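You operate a simulated robot arm through the tools that you are given. There is no shell and no other tool. Be economical: measure what you need, move in short steps, check, and stop when the job is done.

You are at the controls of a simulated robot arm. One attempt, no reset.

TASK
File both index cards under their headings and put the box lid back.
Fine: meanwhile the lid waits on the post end of the desk.

It is judged by the outcome, as a careful person would: the job done as asked, and still so three seconds after it is handed in. It fails if anything else is knocked over, pushed out of place, dropped, spilled or broken. Lids that push on must go on centred and level and be pressed home; caps that screw on are set level and turned clockwise until they are tight.

THE ROBOT
A 7-joint arm with a two-finger parallel gripper, fixed in place. Base frame: the origin is at the foot of the arm, x ahead of it, y to its left, z up; the work surface is at about z = 750. Lengths are in mm, angles in degrees, forces in N, time in s.
With the tool pointing down near the work surface it reaches from about 300 to 680 mm from the base axis. Its first joint turns from -66.0 to 66.0 degrees. Payload 1.57 kg.
The TCP is the grasp point between the finger pads, 30 mm short of the fingertips. In the tool frame z runs along the fingers and y along their closing line. Largest opening 110 mm; finger width 24, thickness 12; the body of the gripper, 48 by 112 mm, starts 78 mm behind the TCP.
Orientation is told as [roll, pitch, yaw] about the base's x, y, z axes, in that order, counted from this pose: with the fingers straight down and closing along the base's y, the tool's x points along the base's -x, its y along +y and its z along -z.

THE INTERFACE
- The arm moves only by the tool send_rows. Its argument "commands" is a list of rows, each an object of numbers (a shift or turn left out is 0, a gripper value left out holds the last): "dx", "dy", "dz": the shift along the tool's x, y, z in mm; "rx", "ry", "rz": the turn, a rotation vector about the tool's x, y, z in degrees; "fingers": the finger opening in mm, from 0 to 110. In form: [{"dx": .., "dy": .., "dz": .., "rx": .., "ry": .., "rz": .., "fingers": ..}, ...]. A call has 1 to 10 rows; each row shifts and turns the commanded pose from where the row before left it, along the tool's axes as they then stand. A row lasts 0.2 s, in which the tool goes at most 50 mm and 8.6 degrees; a call with a longer step from one row to the next is refused whole, and so is a gripper value outside its range. Where a pose cannot be reached the arm comes as near as it can. A force on the tool above 40 N (or 10 N above the force at the start of the call, whichever is more), or a blocked arm, ends the call early, and 0.2 s more pass. Each finger travels about 108 mm/s and halts on what it meets, pressing with about 29 N; the grip force reading is that of the motor and also rises with nothing between the fingers. The clock runs only during rows and for 0.2 s after the last one: add rows that do not move to give the fingers time. It gives the time, the measured TCP pose, the force on the tool (base axes), the opening and the grip force at its end, in the units of the frame above (readings bear some noise), with the torque about the TCP (base axes, N m) and any sound that the robot's microphone picked up, and new pictures: "show" is both (left out), scene, wrist or none.
- Cameras (640 x 400 px; columns grow to the right, rows downward): "scene" is fixed at [153.7, -391, 1387.9]; the picture's right is [0.84, -0.55, 0.00], its down [-0.39, -0.59, -0.70] and it looks along [0.38, 0.59, -0.71] (base axes); focal length 267 px, centre (320, 200). "wrist" rides on the gripper at [70, 16, -141] in the tool frame; the picture's right is [-0.23, 0.97, 0.00], its down [-0.86, -0.20, -0.48] and it looks along [-0.47, -0.11, 0.88] (tool axes); focal length 222 px, centre (320, 200). There is no depth. A picture from a camera that has moved, and an enlarged one, comes with that camera's place and axes in the base frame and with its lens.
- enlarge(camera, box): a new picture of the part [left, top, right, bottom] of that camera's present view, enlarged. The clock stands still meanwhile.
- sign_off(): hands the job in; it is judged then, once.

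Go step by step. Nothing tells you positions but the pictures and the camera data: compare them with the known pose of the tool, close in by small moves and look again before you grip or let go. The budget is 120 turns and 200 pictures, counting those below and the enlarged ones. Unless the task says otherwise, let go and move clear before handing in, and close with one line.

The tools are called after ">>>" as a command line: name --argument value ..., lists and objects as JSON in quotes. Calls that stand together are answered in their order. send_rows: Moves the arm, as the interface text tells. Its arguments: {"type":"object","properties":{"commands":{"type":"array","items":{"type":"object","properties":{"dx":{"type":"number"},"dy":{"type":"number"},"dz":{"type":"number"},"rx":{"type":"number"},"ry":{"type":"number"},"rz":{"type":"number"},"fingers":{"type":"number"}}}},"show":{"type":"string","enum":["both","scene","wrist","none"]}},"required":["commands"]} The other tools are called the same way: enlarge (camera, box) takes an enlarged picture of a part of a camera's view; sign_off () hands the job in.

At the start:

```text
time_s: 0.0
tool_pos: [409.9, 114.1, 1012.8]
tcp_rot: [0.0, -0.2, 0.0]
ft_force: [-0.9, -0.5, 0.2]
ft_torque: [0.02, 0.0, 0.01]
width: 109.6
grip_force: 0.1
```

scene: 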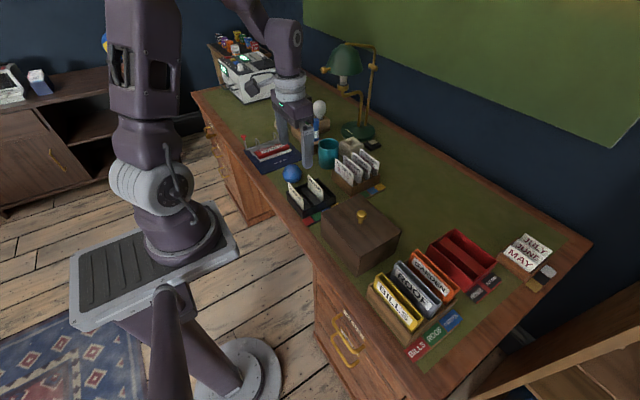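
wrist: 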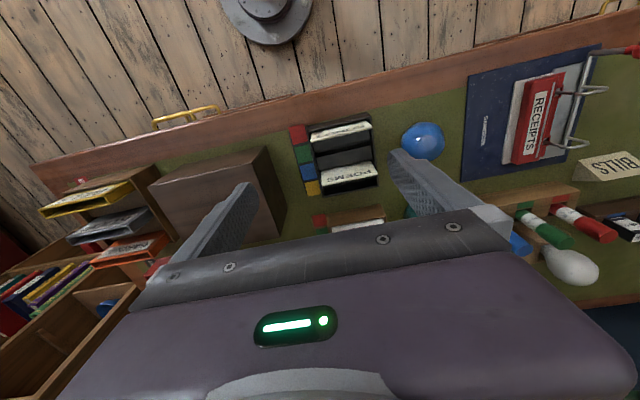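

I see a desk with a wooden box with a knob, card holders, bins and labels. I'll enlarge the views before moving.

>>> enlarge --camera "scene" --box '[240, 120, 400, 220]'

>>> enlarge --camera "scene" --box '[300, 180, 460, 280]'

>>> enlarge --camera "scene" --box '[360, 220, 580, 370]'

>>> enlarge --camera "wrist" --box '[280, 100, 480, 240]'

>>> enlarge --camera "scene" --box '[200, 30, 320, 110]'

```text
4.00 times, centred on (320, 170) of scene
camera zoom: at [153.7, -391.0, 1387.9], right [0.84, -0.55, 0.0], down [-0.39, -0.59, -0.7], along [0.38, 0.59, -0.71], focal length 1067 px, centre (320, 320)
```

zoom: 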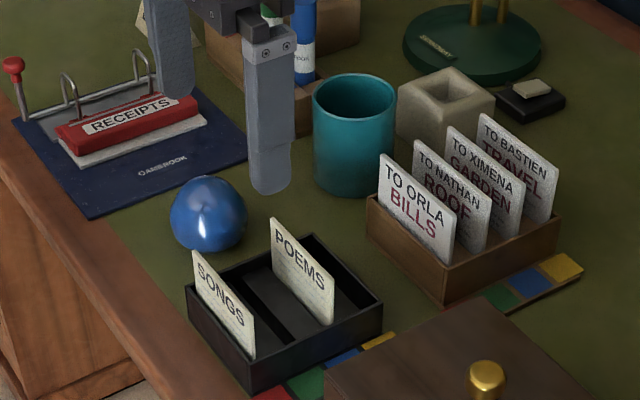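

```text
4.00 times, centred on (380, 230) of scene
camera zoom: at [153.7, -391.0, 1387.9], right [0.84, -0.55, 0.0], down [-0.39, -0.59, -0.7], along [0.38, 0.59, -0.71], focal length 1067 px, centre (80, 80)
```

zoom: 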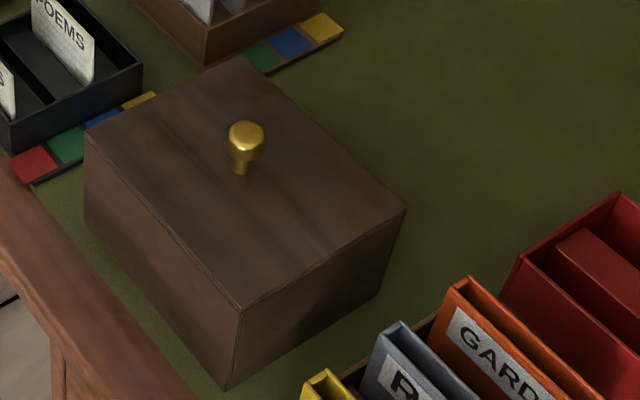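

```text
2.67 times, centred on (470, 295) of scene
camera zoom: at [153.7, -391.0, 1387.9], right [0.84, -0.55, 0.0], down [-0.39, -0.59, -0.7], along [0.38, 0.59, -0.71], focal length 711 px, centre (-80, -53)
```

zoom: 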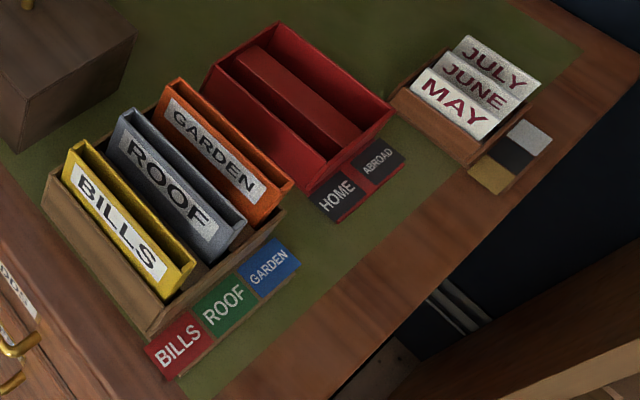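

```text
2.86 times, centred on (380, 170) of wrist
camera zoom: at [340.2, 131.8, 1153.7], right [0.23, 0.97, 0.0], down [0.85, -0.2, 0.48], along [0.47, -0.11, -0.88], focal length 635 px, centre (149, 286)
```

zoom: 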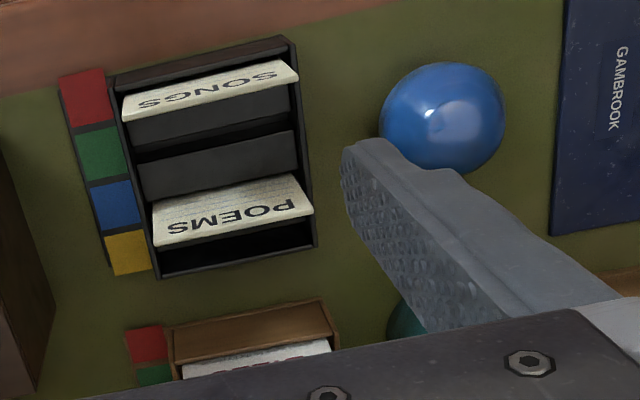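

```text
5.00 times, centred on (260, 70) of scene
camera zoom: at [153.7, -391.0, 1387.9], right [0.84, -0.55, 0.0], down [-0.39, -0.59, -0.7], along [0.38, 0.59, -0.71], focal length 1334 px, centre (620, 850)
```

zoom: 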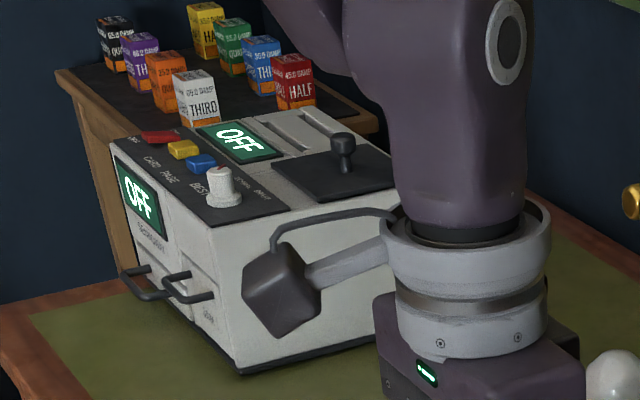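

The cards look to be SONGS and POEMS in the black tray, and the lidded box should hold the headings. Next I'll look for markings that identify the "post end".

>>> enlarge --camera "scene" --box '[180, 90, 320, 180]'

>>> enlarge --camera "scene" --box '[290, 290, 390, 370]'

>>> enlarge --camera "wrist" --box '[460, 40, 640, 300]'

>>> enlarge --camera "wrist" --box '[0, 140, 300, 340]'

>>> enlarge --camera "scene" --box '[220, 50, 260, 75]'

>>> enlarge --camera "scene" --box '[480, 220, 640, 400]'

```text
4.44 times, centred on (250, 135) of scene
camera zoom: at [153.7, -391.0, 1387.9], right [0.84, -0.55, 0.0], down [-0.39, -0.59, -0.7], along [0.38, 0.59, -0.71], focal length 1186 px, centre (631, 489)
```

zoom: 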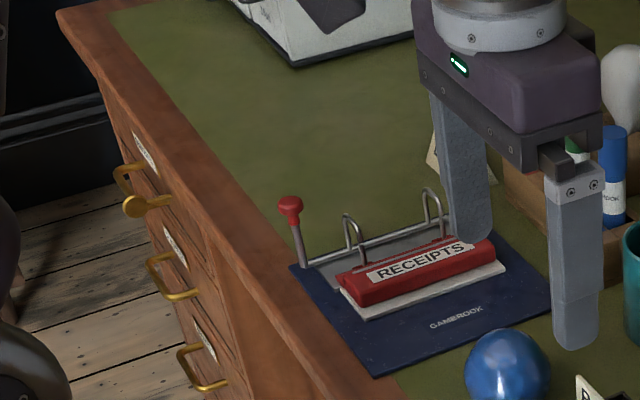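

```text
5.00 times, centred on (340, 330) of scene
camera zoom: at [153.7, -391.0, 1387.9], right [0.84, -0.55, 0.0], down [-0.39, -0.59, -0.7], along [0.38, 0.59, -0.71], focal length 1334 px, centre (220, -450)
```

zoom: 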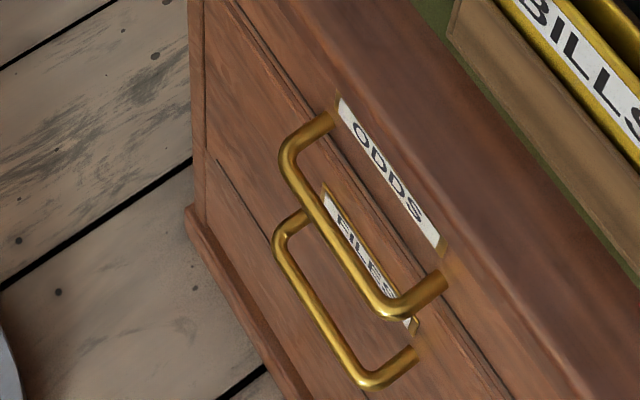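

```text
1.54 times, centred on (550, 170) of wrist
camera zoom: at [340.2, 131.8, 1153.7], right [0.23, 0.97, 0.0], down [0.85, -0.2, 0.48], along [0.47, -0.11, -0.88], focal length 342 px, centre (-34, 246)
```

zoom: 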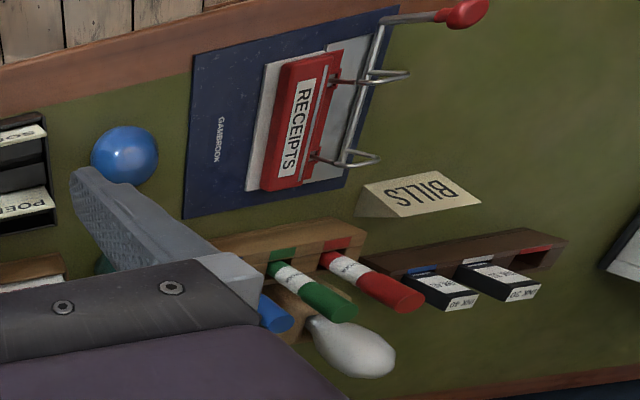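

```text
2.00 times, centred on (150, 240) of wrist
camera zoom: at [340.2, 131.8, 1153.7], right [0.23, 0.97, 0.0], down [0.85, -0.2, 0.48], along [0.47, -0.11, -0.88], focal length 444 px, centre (660, 120)
```

zoom: 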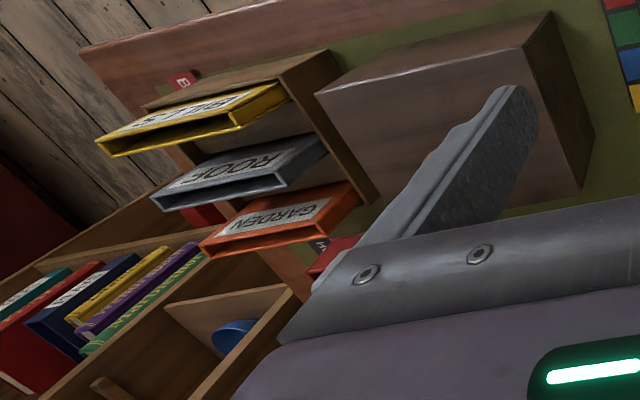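

```text
16.00 times, centred on (240, 62) of scene
camera zoom: at [153.7, -391.0, 1387.9], right [0.84, -0.55, 0.0], down [-0.39, -0.59, -0.7], along [0.38, 0.59, -0.71], focal length 4268 px, centre (1600, 2400)
```

zoom: 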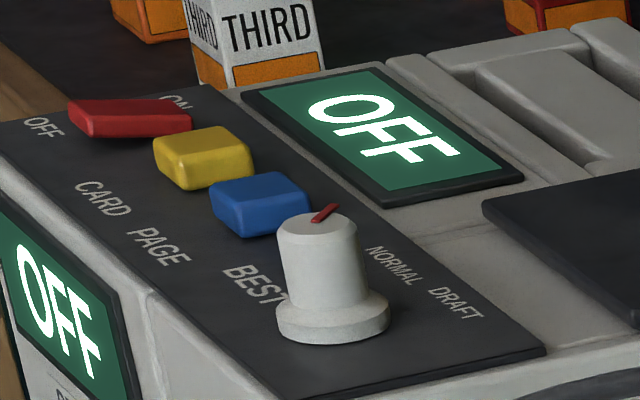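

```text
2.22 times, centred on (560, 310) of scene
camera zoom: at [153.7, -391.0, 1387.9], right [0.84, -0.55, 0.0], down [-0.39, -0.59, -0.7], along [0.38, 0.59, -0.71], focal length 593 px, centre (-213, -44)
```

zoom: 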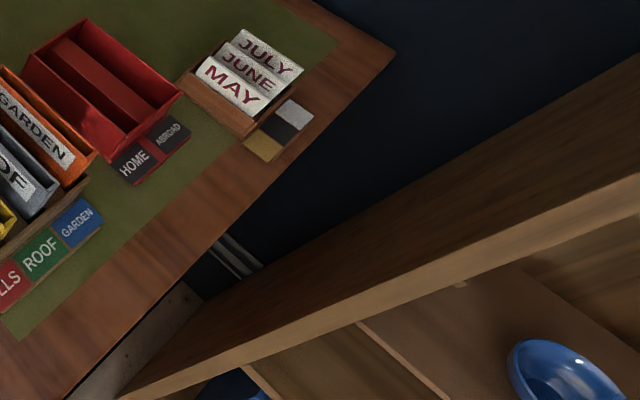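

The box top is at z≈843, spanning x 420–558 and y −150 to 16, with the knob at about (489,−67,870). The HOME/ABROAD red tray suggests the post end, so I'll check the left drawer labels before settling on it.

>>> enlarge --camera "scene" --box '[195, 110, 245, 180]'

>>> enlarge --camera "scene" --box '[0, 50, 120, 125]'

>>> enlarge --camera "scene" --box '[310, 130, 400, 200]'

>>> send_rows --commands '[{"dy": -45}, {"dy": -45}, {"dy": -45}, {"dy": -45}, {"dz": -20}]'

```text
5.71 times, centred on (220, 145) of scene
camera zoom: at [153.7, -391.0, 1387.9], right [0.84, -0.55, 0.0], down [-0.39, -0.59, -0.7], along [0.38, 0.59, -0.71], focal length 1524 px, centre (891, 514)
```

zoom: 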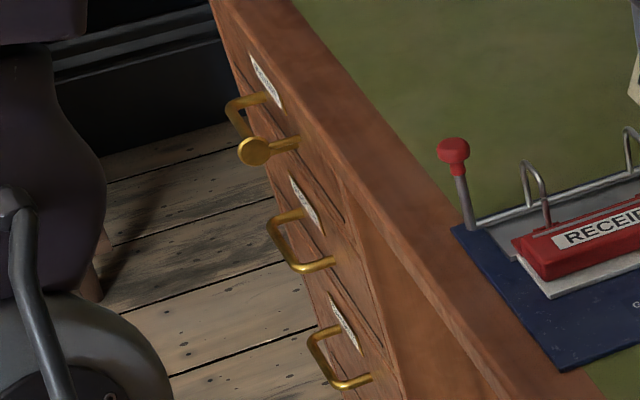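

```text
5.33 times, centred on (60, 88) of scene
camera zoom: at [153.7, -391.0, 1387.9], right [0.84, -0.55, 0.0], down [-0.39, -0.59, -0.7], along [0.38, 0.59, -0.71], focal length 1423 px, centre (1707, 800)
```

zoom: 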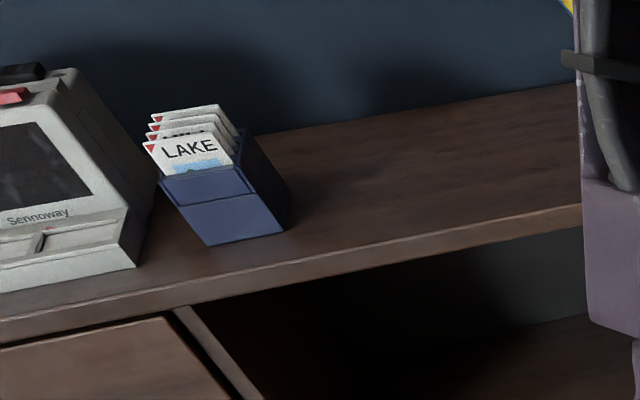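

```text
5.71 times, centred on (355, 165) of scene
camera zoom: at [153.7, -391.0, 1387.9], right [0.84, -0.55, 0.0], down [-0.39, -0.59, -0.7], along [0.38, 0.59, -0.71], focal length 1524 px, centre (120, 400)
```

zoom: 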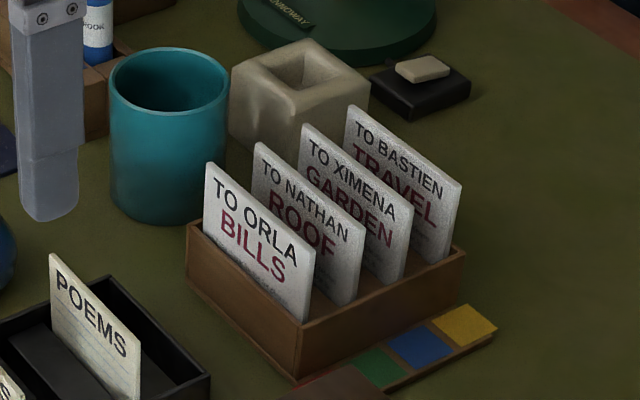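

```text
time_s: 1.2
tool_pos: [410.9, -66.5, 1031.7]
tcp_rot: [0.0, -0.1, 0.1]
ft_force: [0.2, -0.2, -0.2]
ft_torque: [0.02, -0.01, 0.01]
width: 110.3
grip_force: 0.0
camera wrist: at [340.2, -49.2, 1173.6], right [0.23, 0.97, 0.0], down [0.85, -0.2, 0.48], along [0.47, -0.11, -0.88], focal length 222 px, centre (320, 200)
```

scene: 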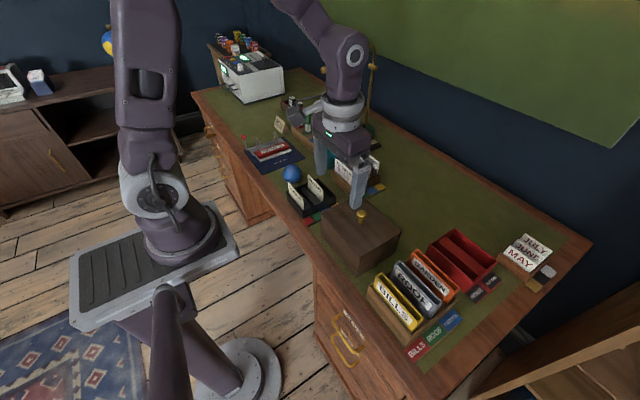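
wrist: 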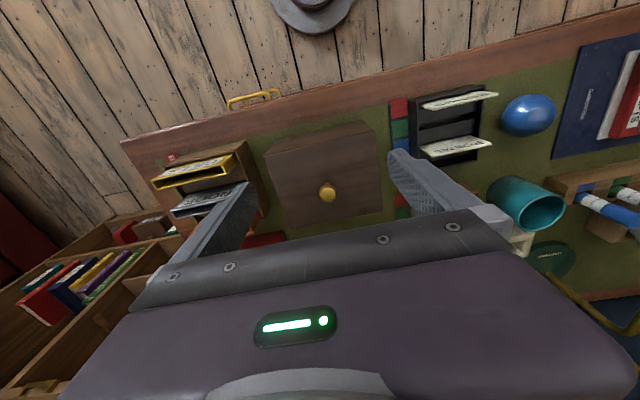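

A "BILLS" tent card stands on the left part of the desk, so there may be a "POST" tent elsewhere. I'll look closer.

>>> enlarge --camera "scene" --box '[240, 80, 400, 180]'

>>> enlarge --camera "scene" --box '[370, 150, 530, 260]'

```text
4.00 times, centred on (320, 130) of scene
camera zoom: at [153.6, -391.1, 1387.9], right [0.84, -0.55, 0.0], down [-0.39, -0.59, -0.7], along [0.38, 0.59, -0.71], focal length 1067 px, centre (320, 480)
```

zoom: 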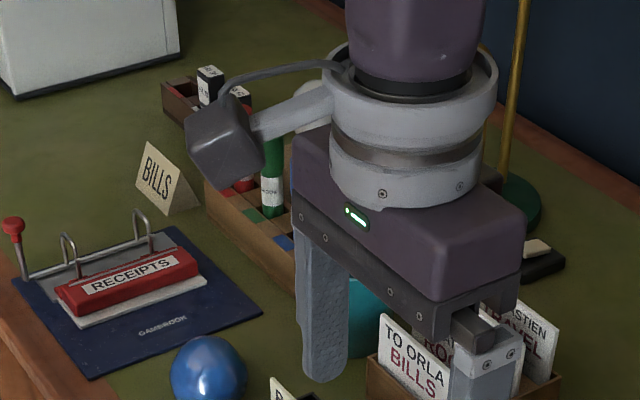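

```text
3.64 times, centred on (450, 205) of scene
camera zoom: at [153.6, -391.1, 1387.9], right [0.84, -0.55, 0.0], down [-0.39, -0.59, -0.7], along [0.38, 0.59, -0.71], focal length 970 px, centre (-153, 182)
```

zoom: 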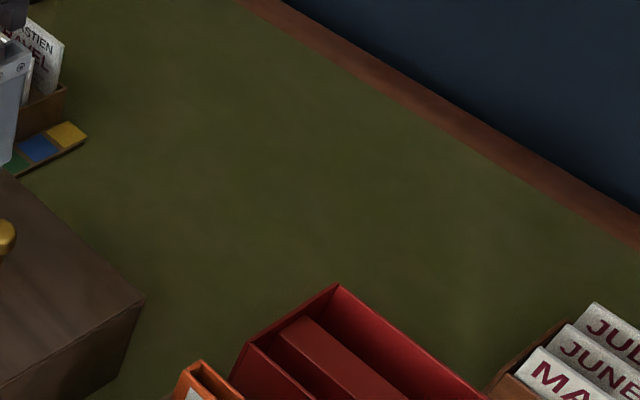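

The bills tent and receipts punch mark the left as the bills end, so the right end with the HOME/ABROAD letter trays is the post end. The open felt behind the box, next to the red tray, suits the lid. Next I'll go above the knob.

>>> send_rows --commands '[{"dx": -39, "dy": -2}, {"dx": -39, "dy": -2}, {"dz": 40}, {"dz": 40, "fingers": 60}, {"dz": 20}]'

```text
time_s: 2.4
tool_pos: [490.0, -68.4, 931.6]
tcp_rot: [-0.1, 0.0, 0.0]
ft_force: [-0.4, -0.4, -0.2]
ft_torque: [-0.01, 0.0, 0.05]
width: 60.0
grip_force: 0.0
camera wrist: at [418.6, -52.1, 1072.8], right [0.23, 0.97, 0.0], down [0.85, -0.2, 0.48], along [0.47, -0.11, -0.88], focal length 222 px, centre (320, 200)
```

scene: 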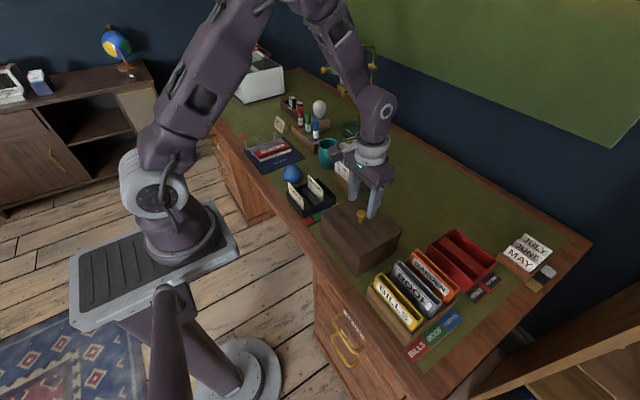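
wrist: 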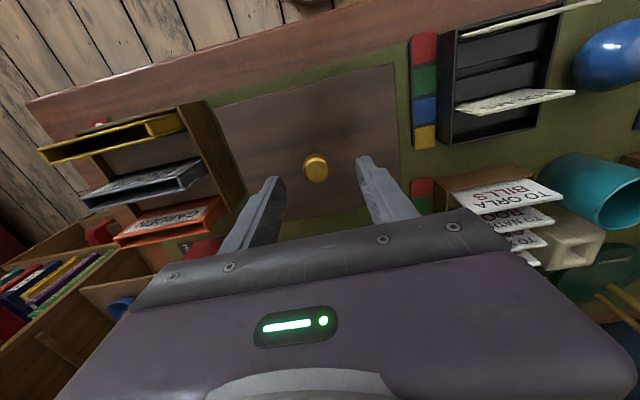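

The knob is nearly centred, at about (490,−73) by the wrist view. I'll go lower and check again.

>>> send_rows --commands '[{"dy": -4}, {"dz": 25}, {"dz": 15}]' --show "none"

>>> enlarge --camera "wrist" --box '[200, 80, 440, 260]'

>>> enlarge --camera "scene" --box '[310, 160, 430, 280]'

```text
time_s: 3.2
tool_pos: [489.5, -72.8, 892.2]
tcp_rot: [-0.1, -0.1, 0.1]
ft_force: [0.1, 0.6, -0.9]
ft_torque: [-0.01, -0.01, 0.01]
width: 60.1
grip_force: 0.0
```

```text
2.22 times, centred on (320, 170) of wrist
camera zoom: at [418.3, -56.4, 1033.4], right [0.23, 0.97, 0.0], down [0.85, -0.2, 0.48], along [0.47, -0.11, -0.88], focal length 494 px, centre (320, 267)
```

zoom: 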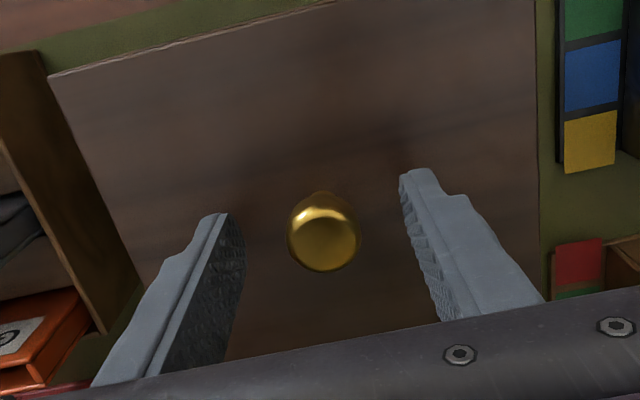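

```text
3.33 times, centred on (370, 220) of scene
camera zoom: at [153.7, -391.0, 1387.9], right [0.84, -0.55, 0.0], down [-0.39, -0.59, -0.7], along [0.38, 0.59, -0.71], focal length 889 px, centre (153, 133)
```

zoom: 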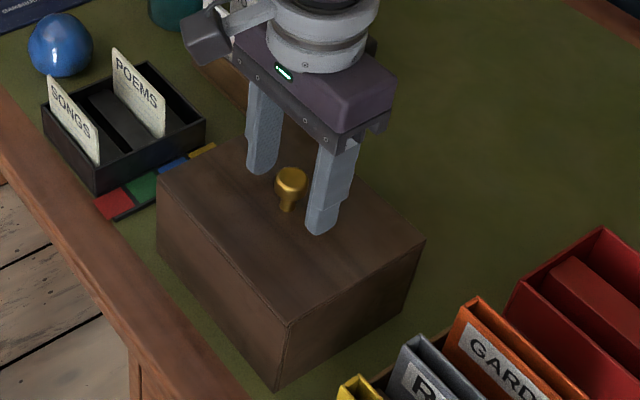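

The knob is centred between the fingers. I'll lower to tips just above the lid and grip.

>>> send_rows --commands '[{"dx": -1.5, "dz": 8}, {"dz": 6}, {"fingers": 20}, {"fingers": 0}, {"fingers": 0}, {"fingers": 0}]'

```text
time_s: 3.9
tool_pos: [489.5, -72.5, 881.0]
tcp_rot: [-0.1, -0.2, -0.1]
ft_force: [-0.6, 2.2, 12.4]
ft_torque: [-0.03, 0.15, -0.01]
width: 27.3
grip_force: 4.4
stopped in row 3: the force on the tool passed its limit at 49 N (the readings are from after the stop); the commanded pose is now the measured one
camera wrist: at [420.1, -56.0, 1022.0], right [0.23, 0.97, 0.0], down [0.85, -0.2, 0.48], along [0.47, -0.11, -0.88], focal length 222 px, centre (320, 200)
```

scene: 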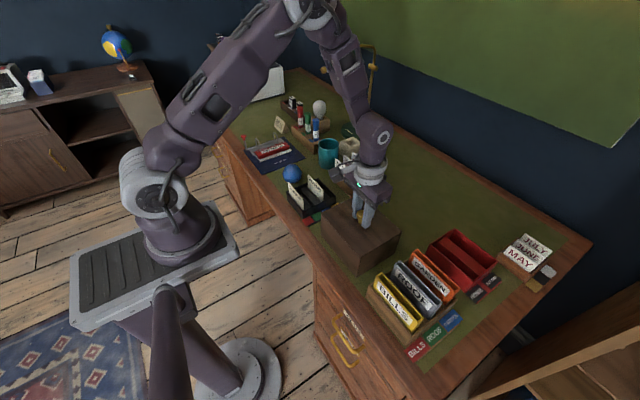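
wrist: 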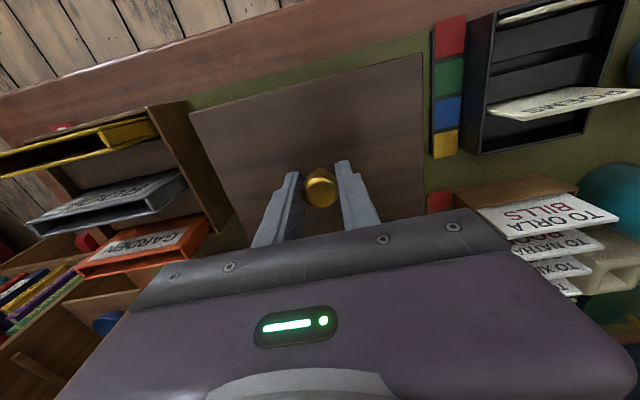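

The tips touched the lid at TCP z≈881, so the lid top is near 850. I'll rise 2 mm and close.

>>> send_rows --commands '[{"dz": -2.5}, {"fingers": 10}, {"fingers": 0}, {"fingers": 0}, {"fingers": 0}]' --show "wrist"

```text
time_s: 5.1
tool_pos: [490.2, -72.9, 882.7]
tcp_rot: [-0.1, -0.2, 0.1]
ft_force: [-0.4, 0.3, -0.1]
ft_torque: [-0.04, 0.0, 0.02]
width: 24.7
grip_force: 28.6
camera wrist: at [419.9, -56.0, 1024.2], right [0.23, 0.97, 0.0], down [0.85, -0.2, 0.48], along [0.47, -0.11, -0.88], focal length 222 px, centre (320, 200)
```

wrist: 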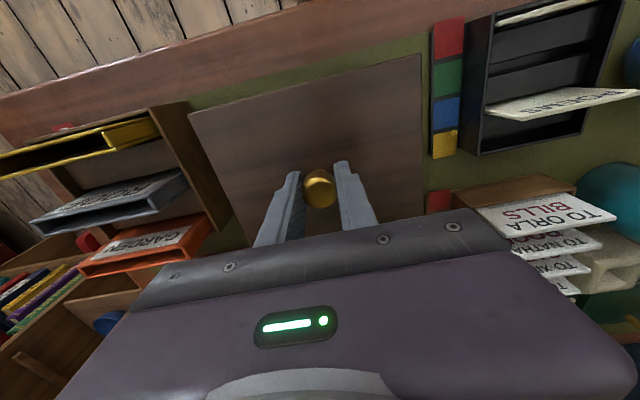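

The knob is gripped at 24.7 mm. I'll lift gently.

>>> send_rows --commands '[{"dz": -3}, {"dz": -5}, {"dz": -10}, {"dz": -20}, {"dz": -40}]'

```text
time_s: 6.3
tool_pos: [490.6, -73.3, 961.1]
tcp_rot: [0.0, -0.2, 0.0]
ft_force: [0.1, -0.4, -1.6]
ft_torque: [0.0, -0.02, 0.0]
width: 24.8
grip_force: 29.8
camera wrist: at [420.2, -56.6, 1102.3], right [0.23, 0.97, 0.0], down [0.85, -0.2, 0.48], along [0.47, -0.11, -0.88], focal length 222 px, centre (320, 200)
```

scene: 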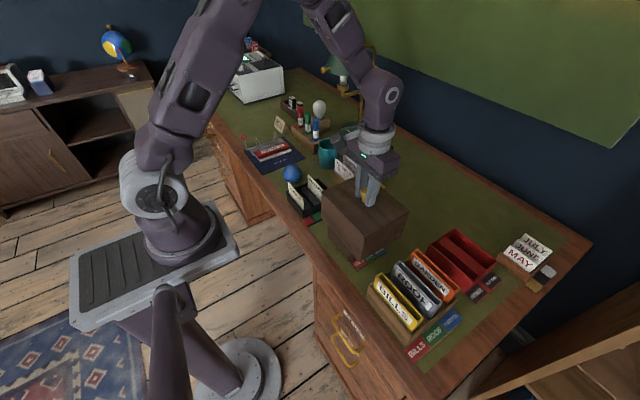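
wrist: 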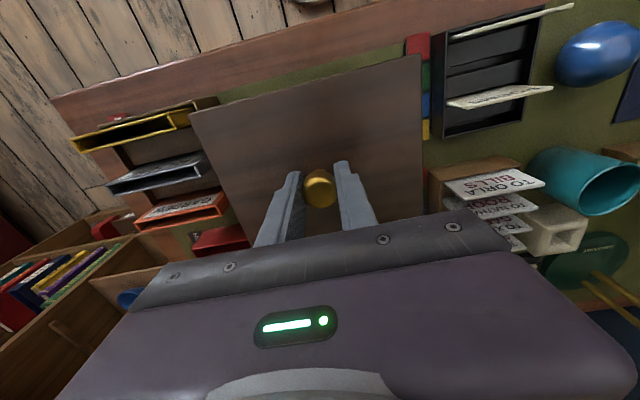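

The lid is a deep cover, and a coloured label strip is now visible below it. I'll look closely.

>>> enlarge --camera "scene" --box '[300, 160, 440, 290]'

```text
3.08 times, centred on (370, 225) of scene
camera zoom: at [153.7, -391.0, 1387.9], right [0.84, -0.55, 0.0], down [-0.39, -0.59, -0.7], along [0.38, 0.59, -0.71], focal length 821 px, centre (166, 123)
```

zoom: 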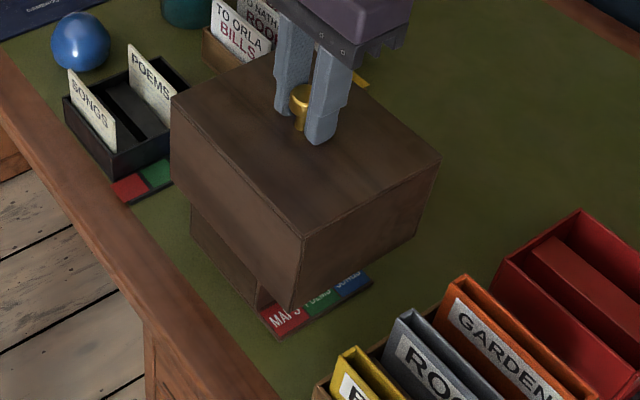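

The cover is about 88 mm deep. I'll raise it 100 mm more and see what is beneath.

>>> send_rows --commands '[{"dz": -25}, {"dz": -25}, {"dz": -25}, {"dz": -25}]' --show "none"

>>> enlarge --camera "scene" --box '[300, 130, 440, 290]'

```text
time_s: 7.3
tool_pos: [490.2, -72.3, 1060.4]
tcp_rot: [0.0, -0.2, 0.0]
ft_force: [-0.2, 0.5, -1.3]
ft_torque: [0.02, -0.01, 0.02]
width: 24.8
grip_force: 29.5
```

```text
2.50 times, centred on (370, 210) of scene
camera zoom: at [153.7, -391.0, 1387.9], right [0.84, -0.55, 0.0], down [-0.39, -0.59, -0.7], along [0.38, 0.59, -0.71], focal length 667 px, centre (195, 175)
```

zoom: 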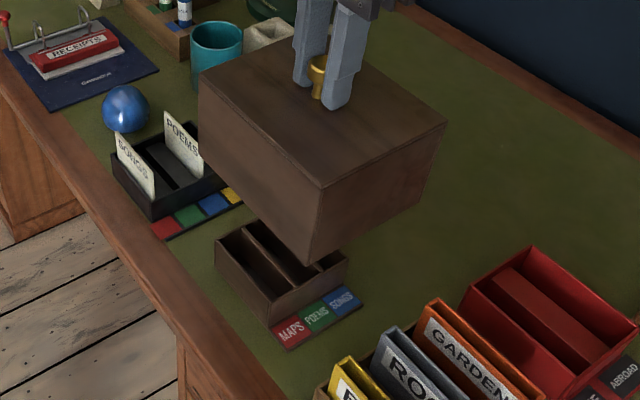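

Beneath is a tray with slots headed MAPS, POEMS and SONGS. I'll carry the lid to about (635,−108) at the post end, beside the red tray.

>>> send_rows --commands '[{"dx": -30, "dy": -6}, {"dx": -30, "dy": -6}, {"dx": -30, "dy": -8}, {"dx": -30, "dy": -8}, {"dx": -25, "dy": -8}, {}]'

```text
time_s: 8.7
tool_pos: [635.0, -109.0, 1062.5]
tcp_rot: [0.0, -0.1, 0.0]
ft_force: [-0.1, -0.2, -1.4]
ft_torque: [-0.01, -0.01, -0.02]
width: 25.1
grip_force: 29.4
camera wrist: at [564.6, -92.3, 1202.5], right [0.23, 0.97, 0.0], down [0.85, -0.2, 0.48], along [0.47, -0.11, -0.88], focal length 222 px, centre (320, 200)
```

scene: 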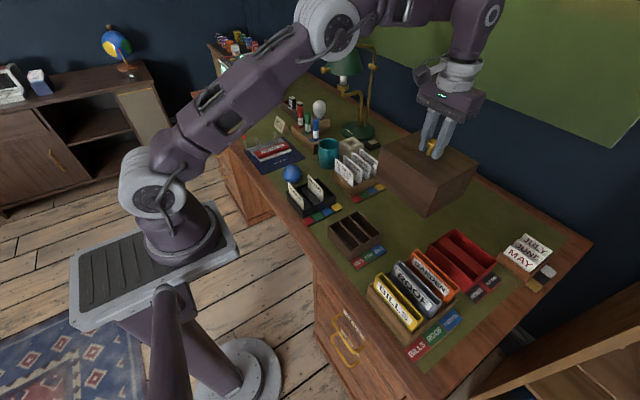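
wrist: 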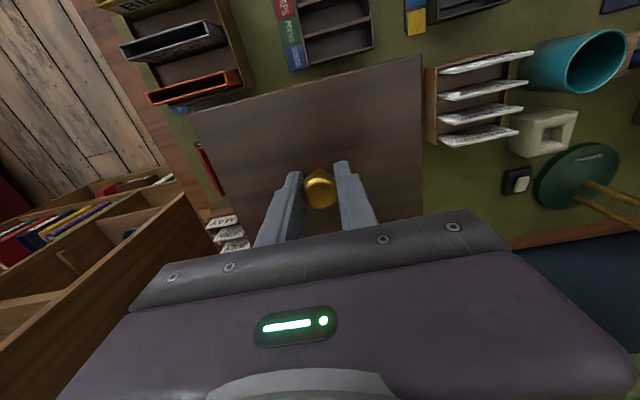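

The path is clear. I'll lower most of the way and check clearances to the red tray.

>>> send_rows --commands '[{"dz": 30}, {"dz": 30}, {"dz": 30}, {"dz": 30}, {"dz": 20}, {}]'

>>> enlarge --camera "scene" --box '[340, 130, 540, 300]'

```text
time_s: 10.1
tool_pos: [635.3, -108.9, 920.6]
tcp_rot: [0.0, -0.1, 0.0]
ft_force: [-0.7, 1.0, -3.3]
ft_torque: [0.01, 0.03, 0.0]
width: 25.1
grip_force: 28.8
camera wrist: at [564.2, -92.9, 1062.9], right [0.23, 0.97, 0.0], down [0.85, -0.2, 0.48], along [0.47, -0.11, -0.88], focal length 222 px, centre (320, 200)
```

scene: 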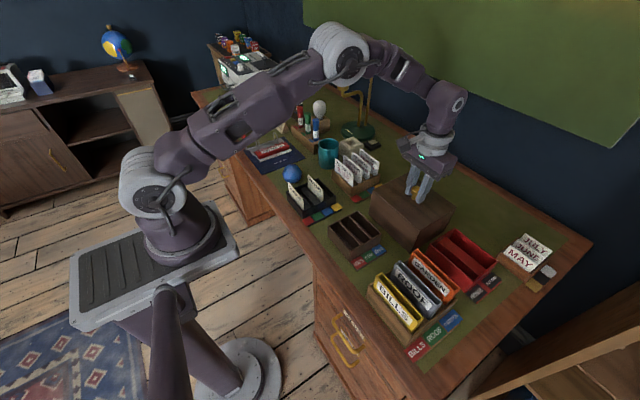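
wrist: 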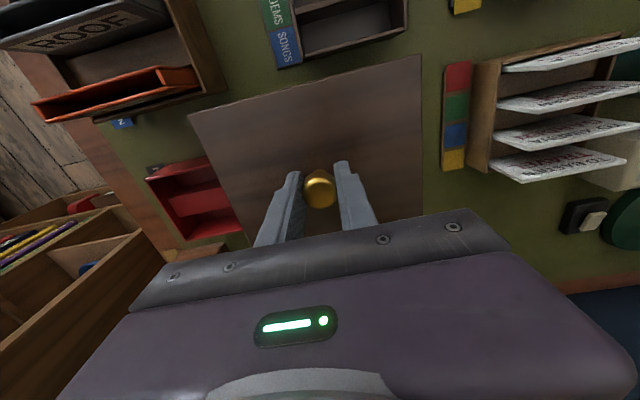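

```text
2.35 times, centred on (440, 215) of scene
camera zoom: at [153.7, -391.1, 1387.9], right [0.84, -0.55, 0.0], down [-0.39, -0.59, -0.7], along [0.38, 0.59, -0.71], focal length 628 px, centre (38, 165)
```

zoom: 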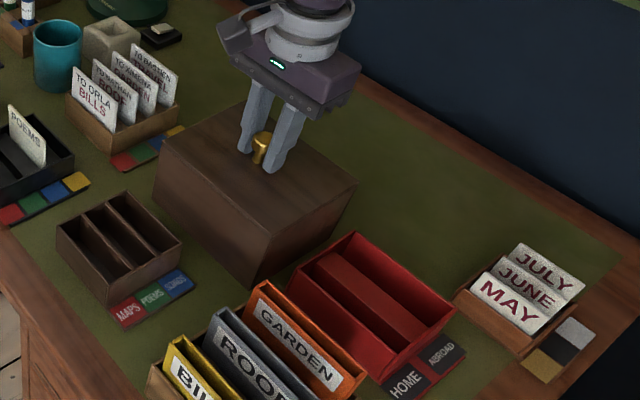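

The lid has about 10–15 mm clearance to the red tray, so I'll shift 10 mm away from it and lower slowly to contact.

>>> send_rows --commands '[{"dy": 10}, {"dz": 15}, {"dz": 10}, {"dz": 6}, {"dz": 4}, {"dz": 3}, {}]' --show "scene"

```text
time_s: 11.7
tool_pos: [636.1, -98.7, 882.0]
tcp_rot: [0.0, -0.2, 0.0]
ft_force: [0.6, 0.3, -2.1]
ft_torque: [0.01, 0.01, -0.02]
width: 25.0
grip_force: 29.3
```

scene: 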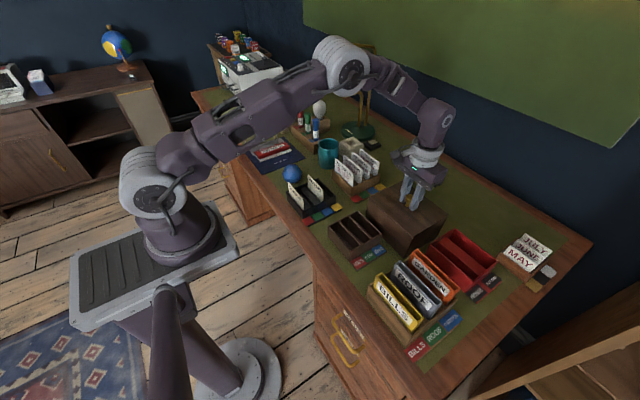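

There is no contact yet, so I'll continue in small steps.

>>> send_rows --commands '[{"dz": 1.5}, {"dz": 1.5}, {}]' --show "none"

>>> enlarge --camera "scene" --box '[350, 160, 470, 260]'

```text
time_s: 12.5
tool_pos: [636.6, -98.2, 881.3]
tcp_rot: [0.1, -0.1, 0.1]
ft_force: [-2.2, 1.1, 8.5]
ft_torque: [-0.01, 0.14, 0.02]
width: 24.8
grip_force: 29.0
```

```text
4.00 times, centred on (410, 210) of scene
camera zoom: at [153.4, -391.0, 1388.0], right [0.84, -0.55, 0.0], down [-0.39, -0.59, -0.7], along [0.39, 0.59, -0.71], focal length 1067 px, centre (-40, 160)
```

zoom: 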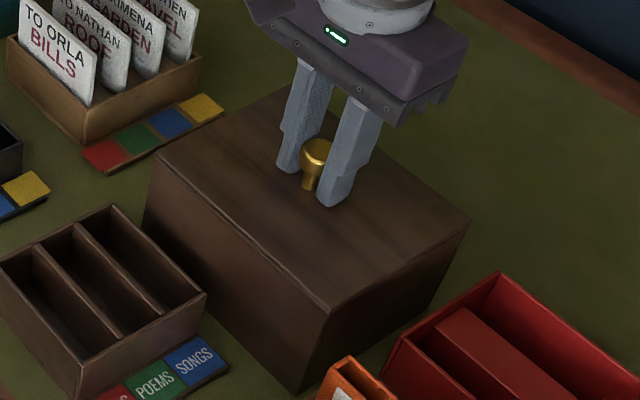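

Resting on the felt with 8.5 N. I'll release and rise.

>>> send_rows --commands '[{"dz": -1}, {"fingers": 40}, {"fingers": 60}, {"dz": -20}, {"dz": -40}, {"dz": -40}, {"dz": -40, "dx": 20}]'

>>> enlarge --camera "scene" --box '[270, 160, 470, 285]'

```text
time_s: 14.1
tool_pos: [615.3, -99.3, 1021.8]
tcp_rot: [0.0, -0.2, 0.0]
ft_force: [-0.4, 0.3, 0.4]
ft_torque: [0.01, -0.02, -0.01]
width: 59.9
grip_force: 0.0
camera wrist: at [545.2, -82.5, 1163.4], right [0.23, 0.97, 0.0], down [0.85, -0.2, 0.48], along [0.47, -0.11, -0.88], focal length 222 px, centre (320, 200)
```

scene: 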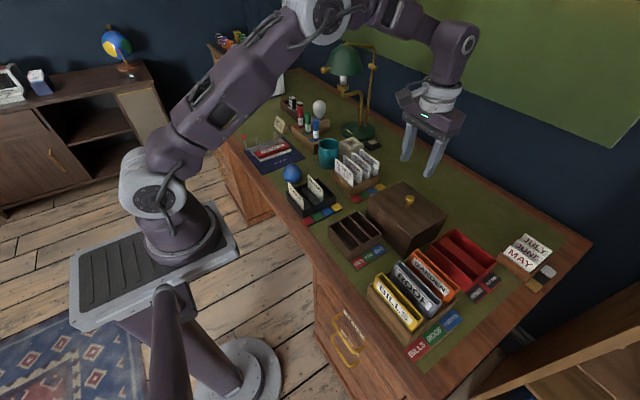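
wrist: 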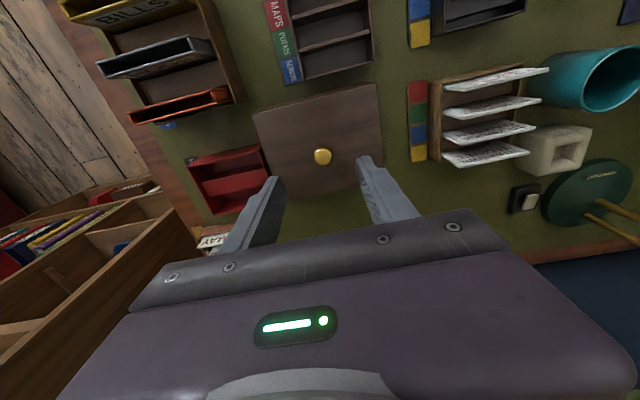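

```text
3.20 times, centred on (370, 222) of scene
camera zoom: at [153.7, -391.0, 1387.9], right [0.84, -0.55, 0.0], down [-0.39, -0.59, -0.7], along [0.38, 0.59, -0.71], focal length 854 px, centre (160, 128)
```

zoom: 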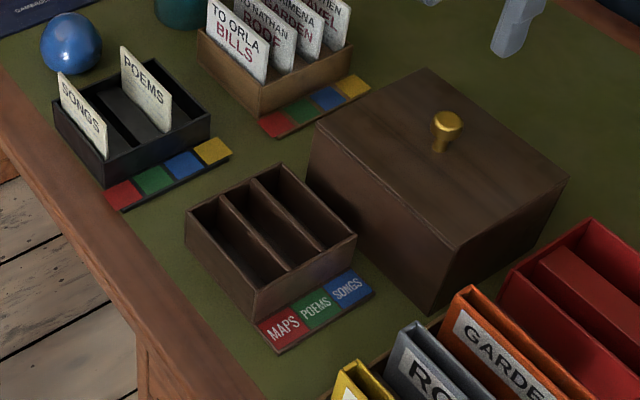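

The lid is waiting safely. The cards stand with faces across x, with SONGS at about (416,145), POEMS at about (486,145) and tops near z 835. I need the fingers closing along x, so I'll yaw 90°.

>>> send_rows --commands '[{"dx": 45, "dy": 40, "fingers": 40}, {"dx": 45, "dy": 45, "rz": -8}, {"rz": -8}, {"rz": -8}, {"rz": -8}, {"rz": -8}, {"rz": -8}, {"rz": -8}, {"rz": -8}]' --show "none"

>>> send_rows --commands '[{"rz": -8}, {"rz": -8}, {"rz": -6}, {"rz": -4}, {}]'

```text
refused: row 1 steps farther than a row can; nothing moved
```

```text
time_s: 15.3
tool_pos: [615.1, -98.8, 1021.7]
tcp_rot: [-0.1, -0.2, 26.1]
ft_force: [-0.2, -0.5, -0.1]
ft_torque: [0.01, -0.03, 0.02]
width: 59.8
grip_force: 0.0
camera wrist: at [544.5, -114.7, 1162.6], right [-0.22, 0.97, 0.0], down [0.85, 0.2, 0.48], along [0.47, 0.11, -0.88], focal length 222 px, centre (320, 200)
```

scene: 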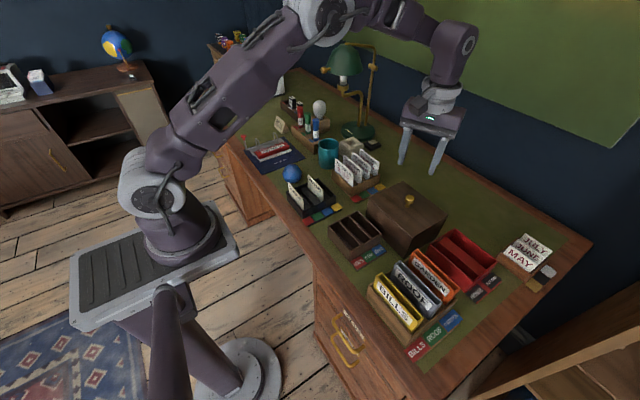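
wrist: 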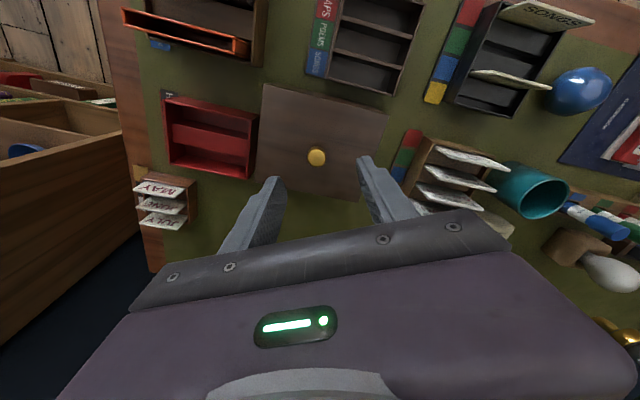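

Now at yaw 26°; I'll turn the rest of the way.

>>> send_rows --commands '[{"rz": -8}, {"rz": -8}, {"rz": -8}, {"rz": -8}, {"rz": -8}, {"rz": -8}, {"rz": -8}, {"rz": -8, "fingers": 40}, {}]' --show "none"

```text
time_s: 17.3
tool_pos: [614.9, -98.6, 1020.5]
tcp_rot: [-0.2, 0.1, 90.2]
ft_force: [-0.6, 0.3, 1.2]
ft_torque: [0.01, 0.02, 0.0]
width: 40.1
grip_force: 0.1
```

Yaw is 90° (tool x → −y, tool y → −x). I'll move above the box tray for a straight-down look.

>>> send_rows --commands '[{"dx": -19, "dy": 40}, {"dx": -19, "dy": 40}, {"dx": -19, "dy": 35}, {}]'

>>> enlarge --camera "wrist" --box '[200, 60, 440, 220]'

```text
time_s: 18.3
tool_pos: [500.1, -42.6, 1022.3]
tcp_rot: [-0.2, 0.0, 90.1]
ft_force: [-0.1, 0.9, -0.2]
ft_torque: [0.03, -0.04, 0.02]
width: 40.2
grip_force: 0.1
camera wrist: at [482.7, -111.6, 1162.7], right [-0.97, 0.23, 0.0], down [0.2, 0.86, 0.48], along [0.11, 0.47, -0.88], focal length 222 px, centre (320, 200)
```

scene: 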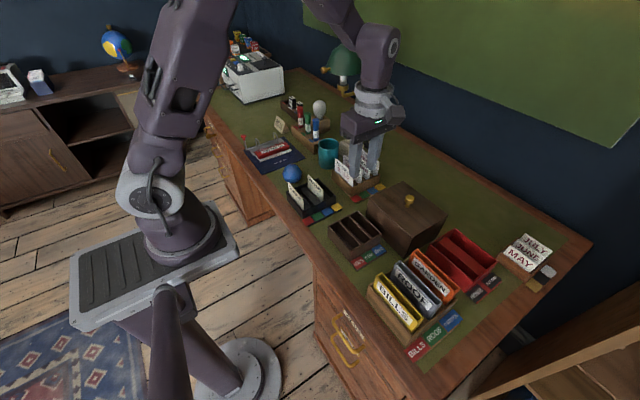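
wrist: 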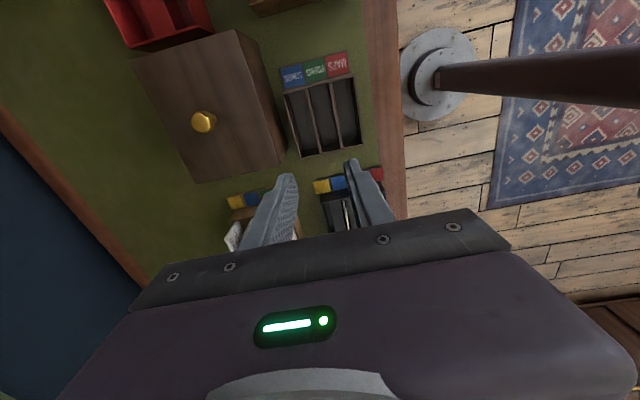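

```text
2.50 times, centred on (320, 140) of wrist
camera zoom: at [482.7, -111.6, 1162.7], right [-0.97, 0.23, 0.0], down [0.2, 0.86, 0.48], along [0.11, 0.47, -0.88], focal length 555 px, centre (320, 350)
```

zoom: 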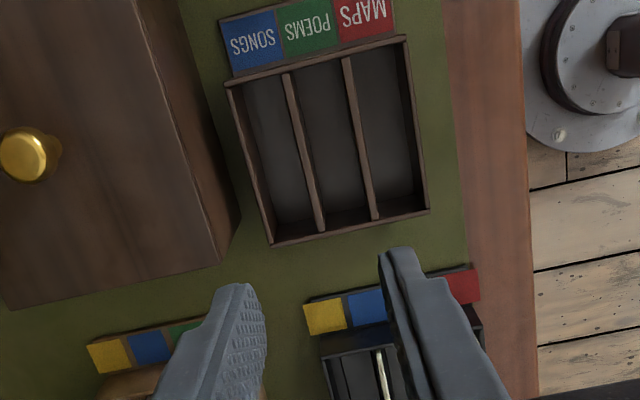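

The box tray slots are mapped, with the tray top at z≈800: MAPS x≈453, POEMS x≈488, SONGS x≈523, centre y≈−54. Now I'll look at the black card tray.

>>> send_rows --commands '[{"dx": -40, "dy": 15}, {"dx": -45, "dy": 15}, {"dx": -45, "dy": 20}, {}]' --show "none"

>>> enlarge --camera "wrist" --box '[200, 60, 440, 220]'

>>> enlarge --camera "scene" --box '[270, 160, 350, 225]'

```text
time_s: 19.3
tool_pos: [450.6, 88.4, 1021.3]
tcp_rot: [-0.2, 0.0, 90.0]
ft_force: [0.2, 0.0, -0.3]
ft_torque: [0.02, 0.01, -0.04]
width: 39.9
grip_force: 0.1
```

```text
2.50 times, centred on (320, 140) of wrist
camera zoom: at [432.7, 19.2, 1162.7], right [-0.97, 0.23, 0.0], down [0.2, 0.85, 0.48], along [0.11, 0.47, -0.88], focal length 555 px, centre (320, 350)
```

zoom: 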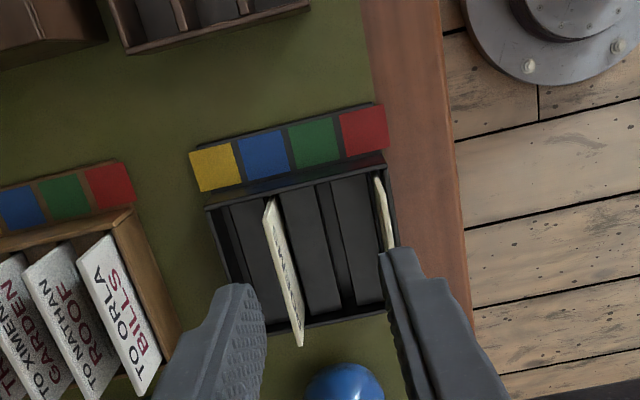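

```text
6.15 times, centred on (310, 192) of scene
camera zoom: at [153.7, -391.0, 1387.9], right [0.84, -0.55, 0.0], down [-0.39, -0.59, -0.7], along [0.38, 0.59, -0.71], focal length 1641 px, centre (382, 246)
```

zoom: 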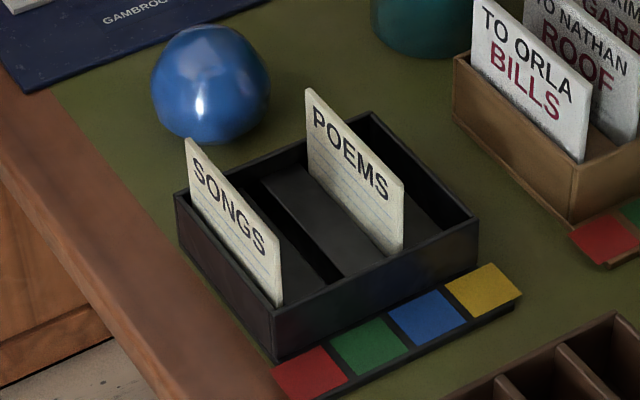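

POEMS is at about (484,142) with its top near z 835; SONGS is at about x 415. I'll go above POEMS and check from lower down.

>>> send_rows --commands '[{"dx": -27, "dy": -17}, {"dx": -27, "dy": -16.5}, {"dz": 35}, {"dz": 35}, {"dz": 30}, {"dz": 30}, {}]'

>>> enlarge --camera "wrist" --box '[200, 100, 440, 260]'

>>> enlarge --camera "scene" --box '[270, 150, 350, 215]'

```text
time_s: 20.9
tool_pos: [483.2, 143.5, 890.4]
tcp_rot: [-0.2, 0.0, 89.9]
ft_force: [-0.2, 0.1, -0.2]
ft_torque: [0.01, 0.03, 0.0]
width: 39.8
grip_force: 0.0
camera wrist: at [466.1, 73.5, 1032.6], right [-0.97, 0.23, 0.0], down [0.2, 0.86, 0.48], along [0.11, 0.47, -0.88], focal length 222 px, centre (320, 200)
```

scene: 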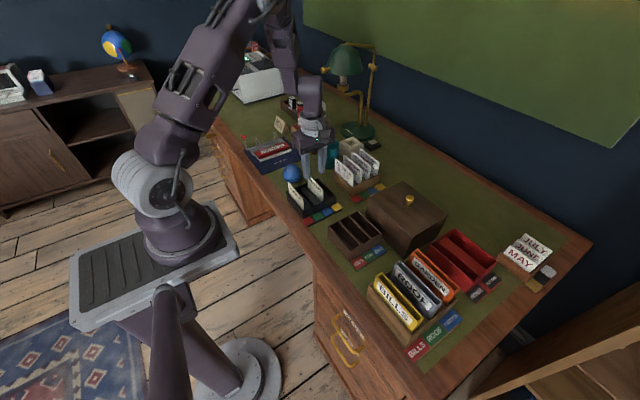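
wrist: 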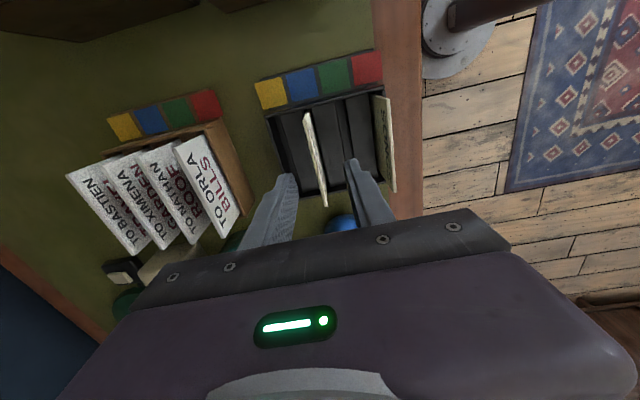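

```text
2.50 times, centred on (320, 180) of wrist
camera zoom: at [466.1, 73.5, 1032.6], right [-0.97, 0.23, 0.0], down [0.2, 0.86, 0.48], along [0.11, 0.47, -0.88], focal length 555 px, centre (320, 250)
```

zoom: 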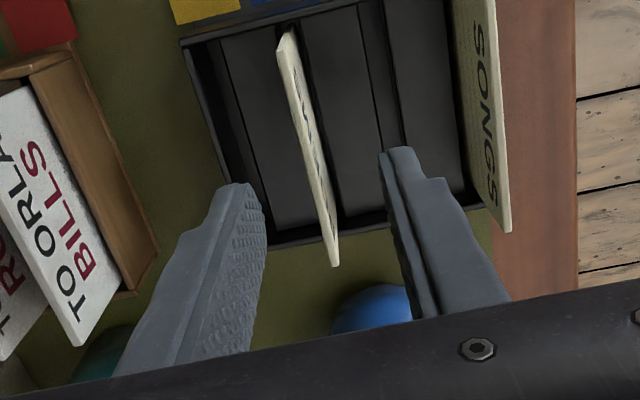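

```text
6.15 times, centred on (310, 182) of scene
camera zoom: at [153.7, -391.0, 1387.9], right [0.84, -0.55, 0.0], down [-0.39, -0.59, -0.7], along [0.38, 0.59, -0.71], focal length 1641 px, centre (382, 308)
```

zoom: 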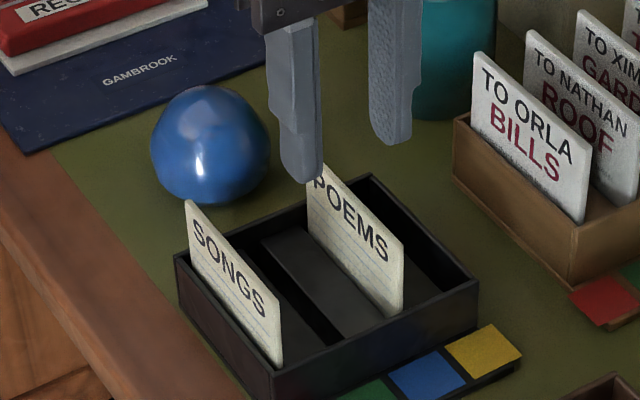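

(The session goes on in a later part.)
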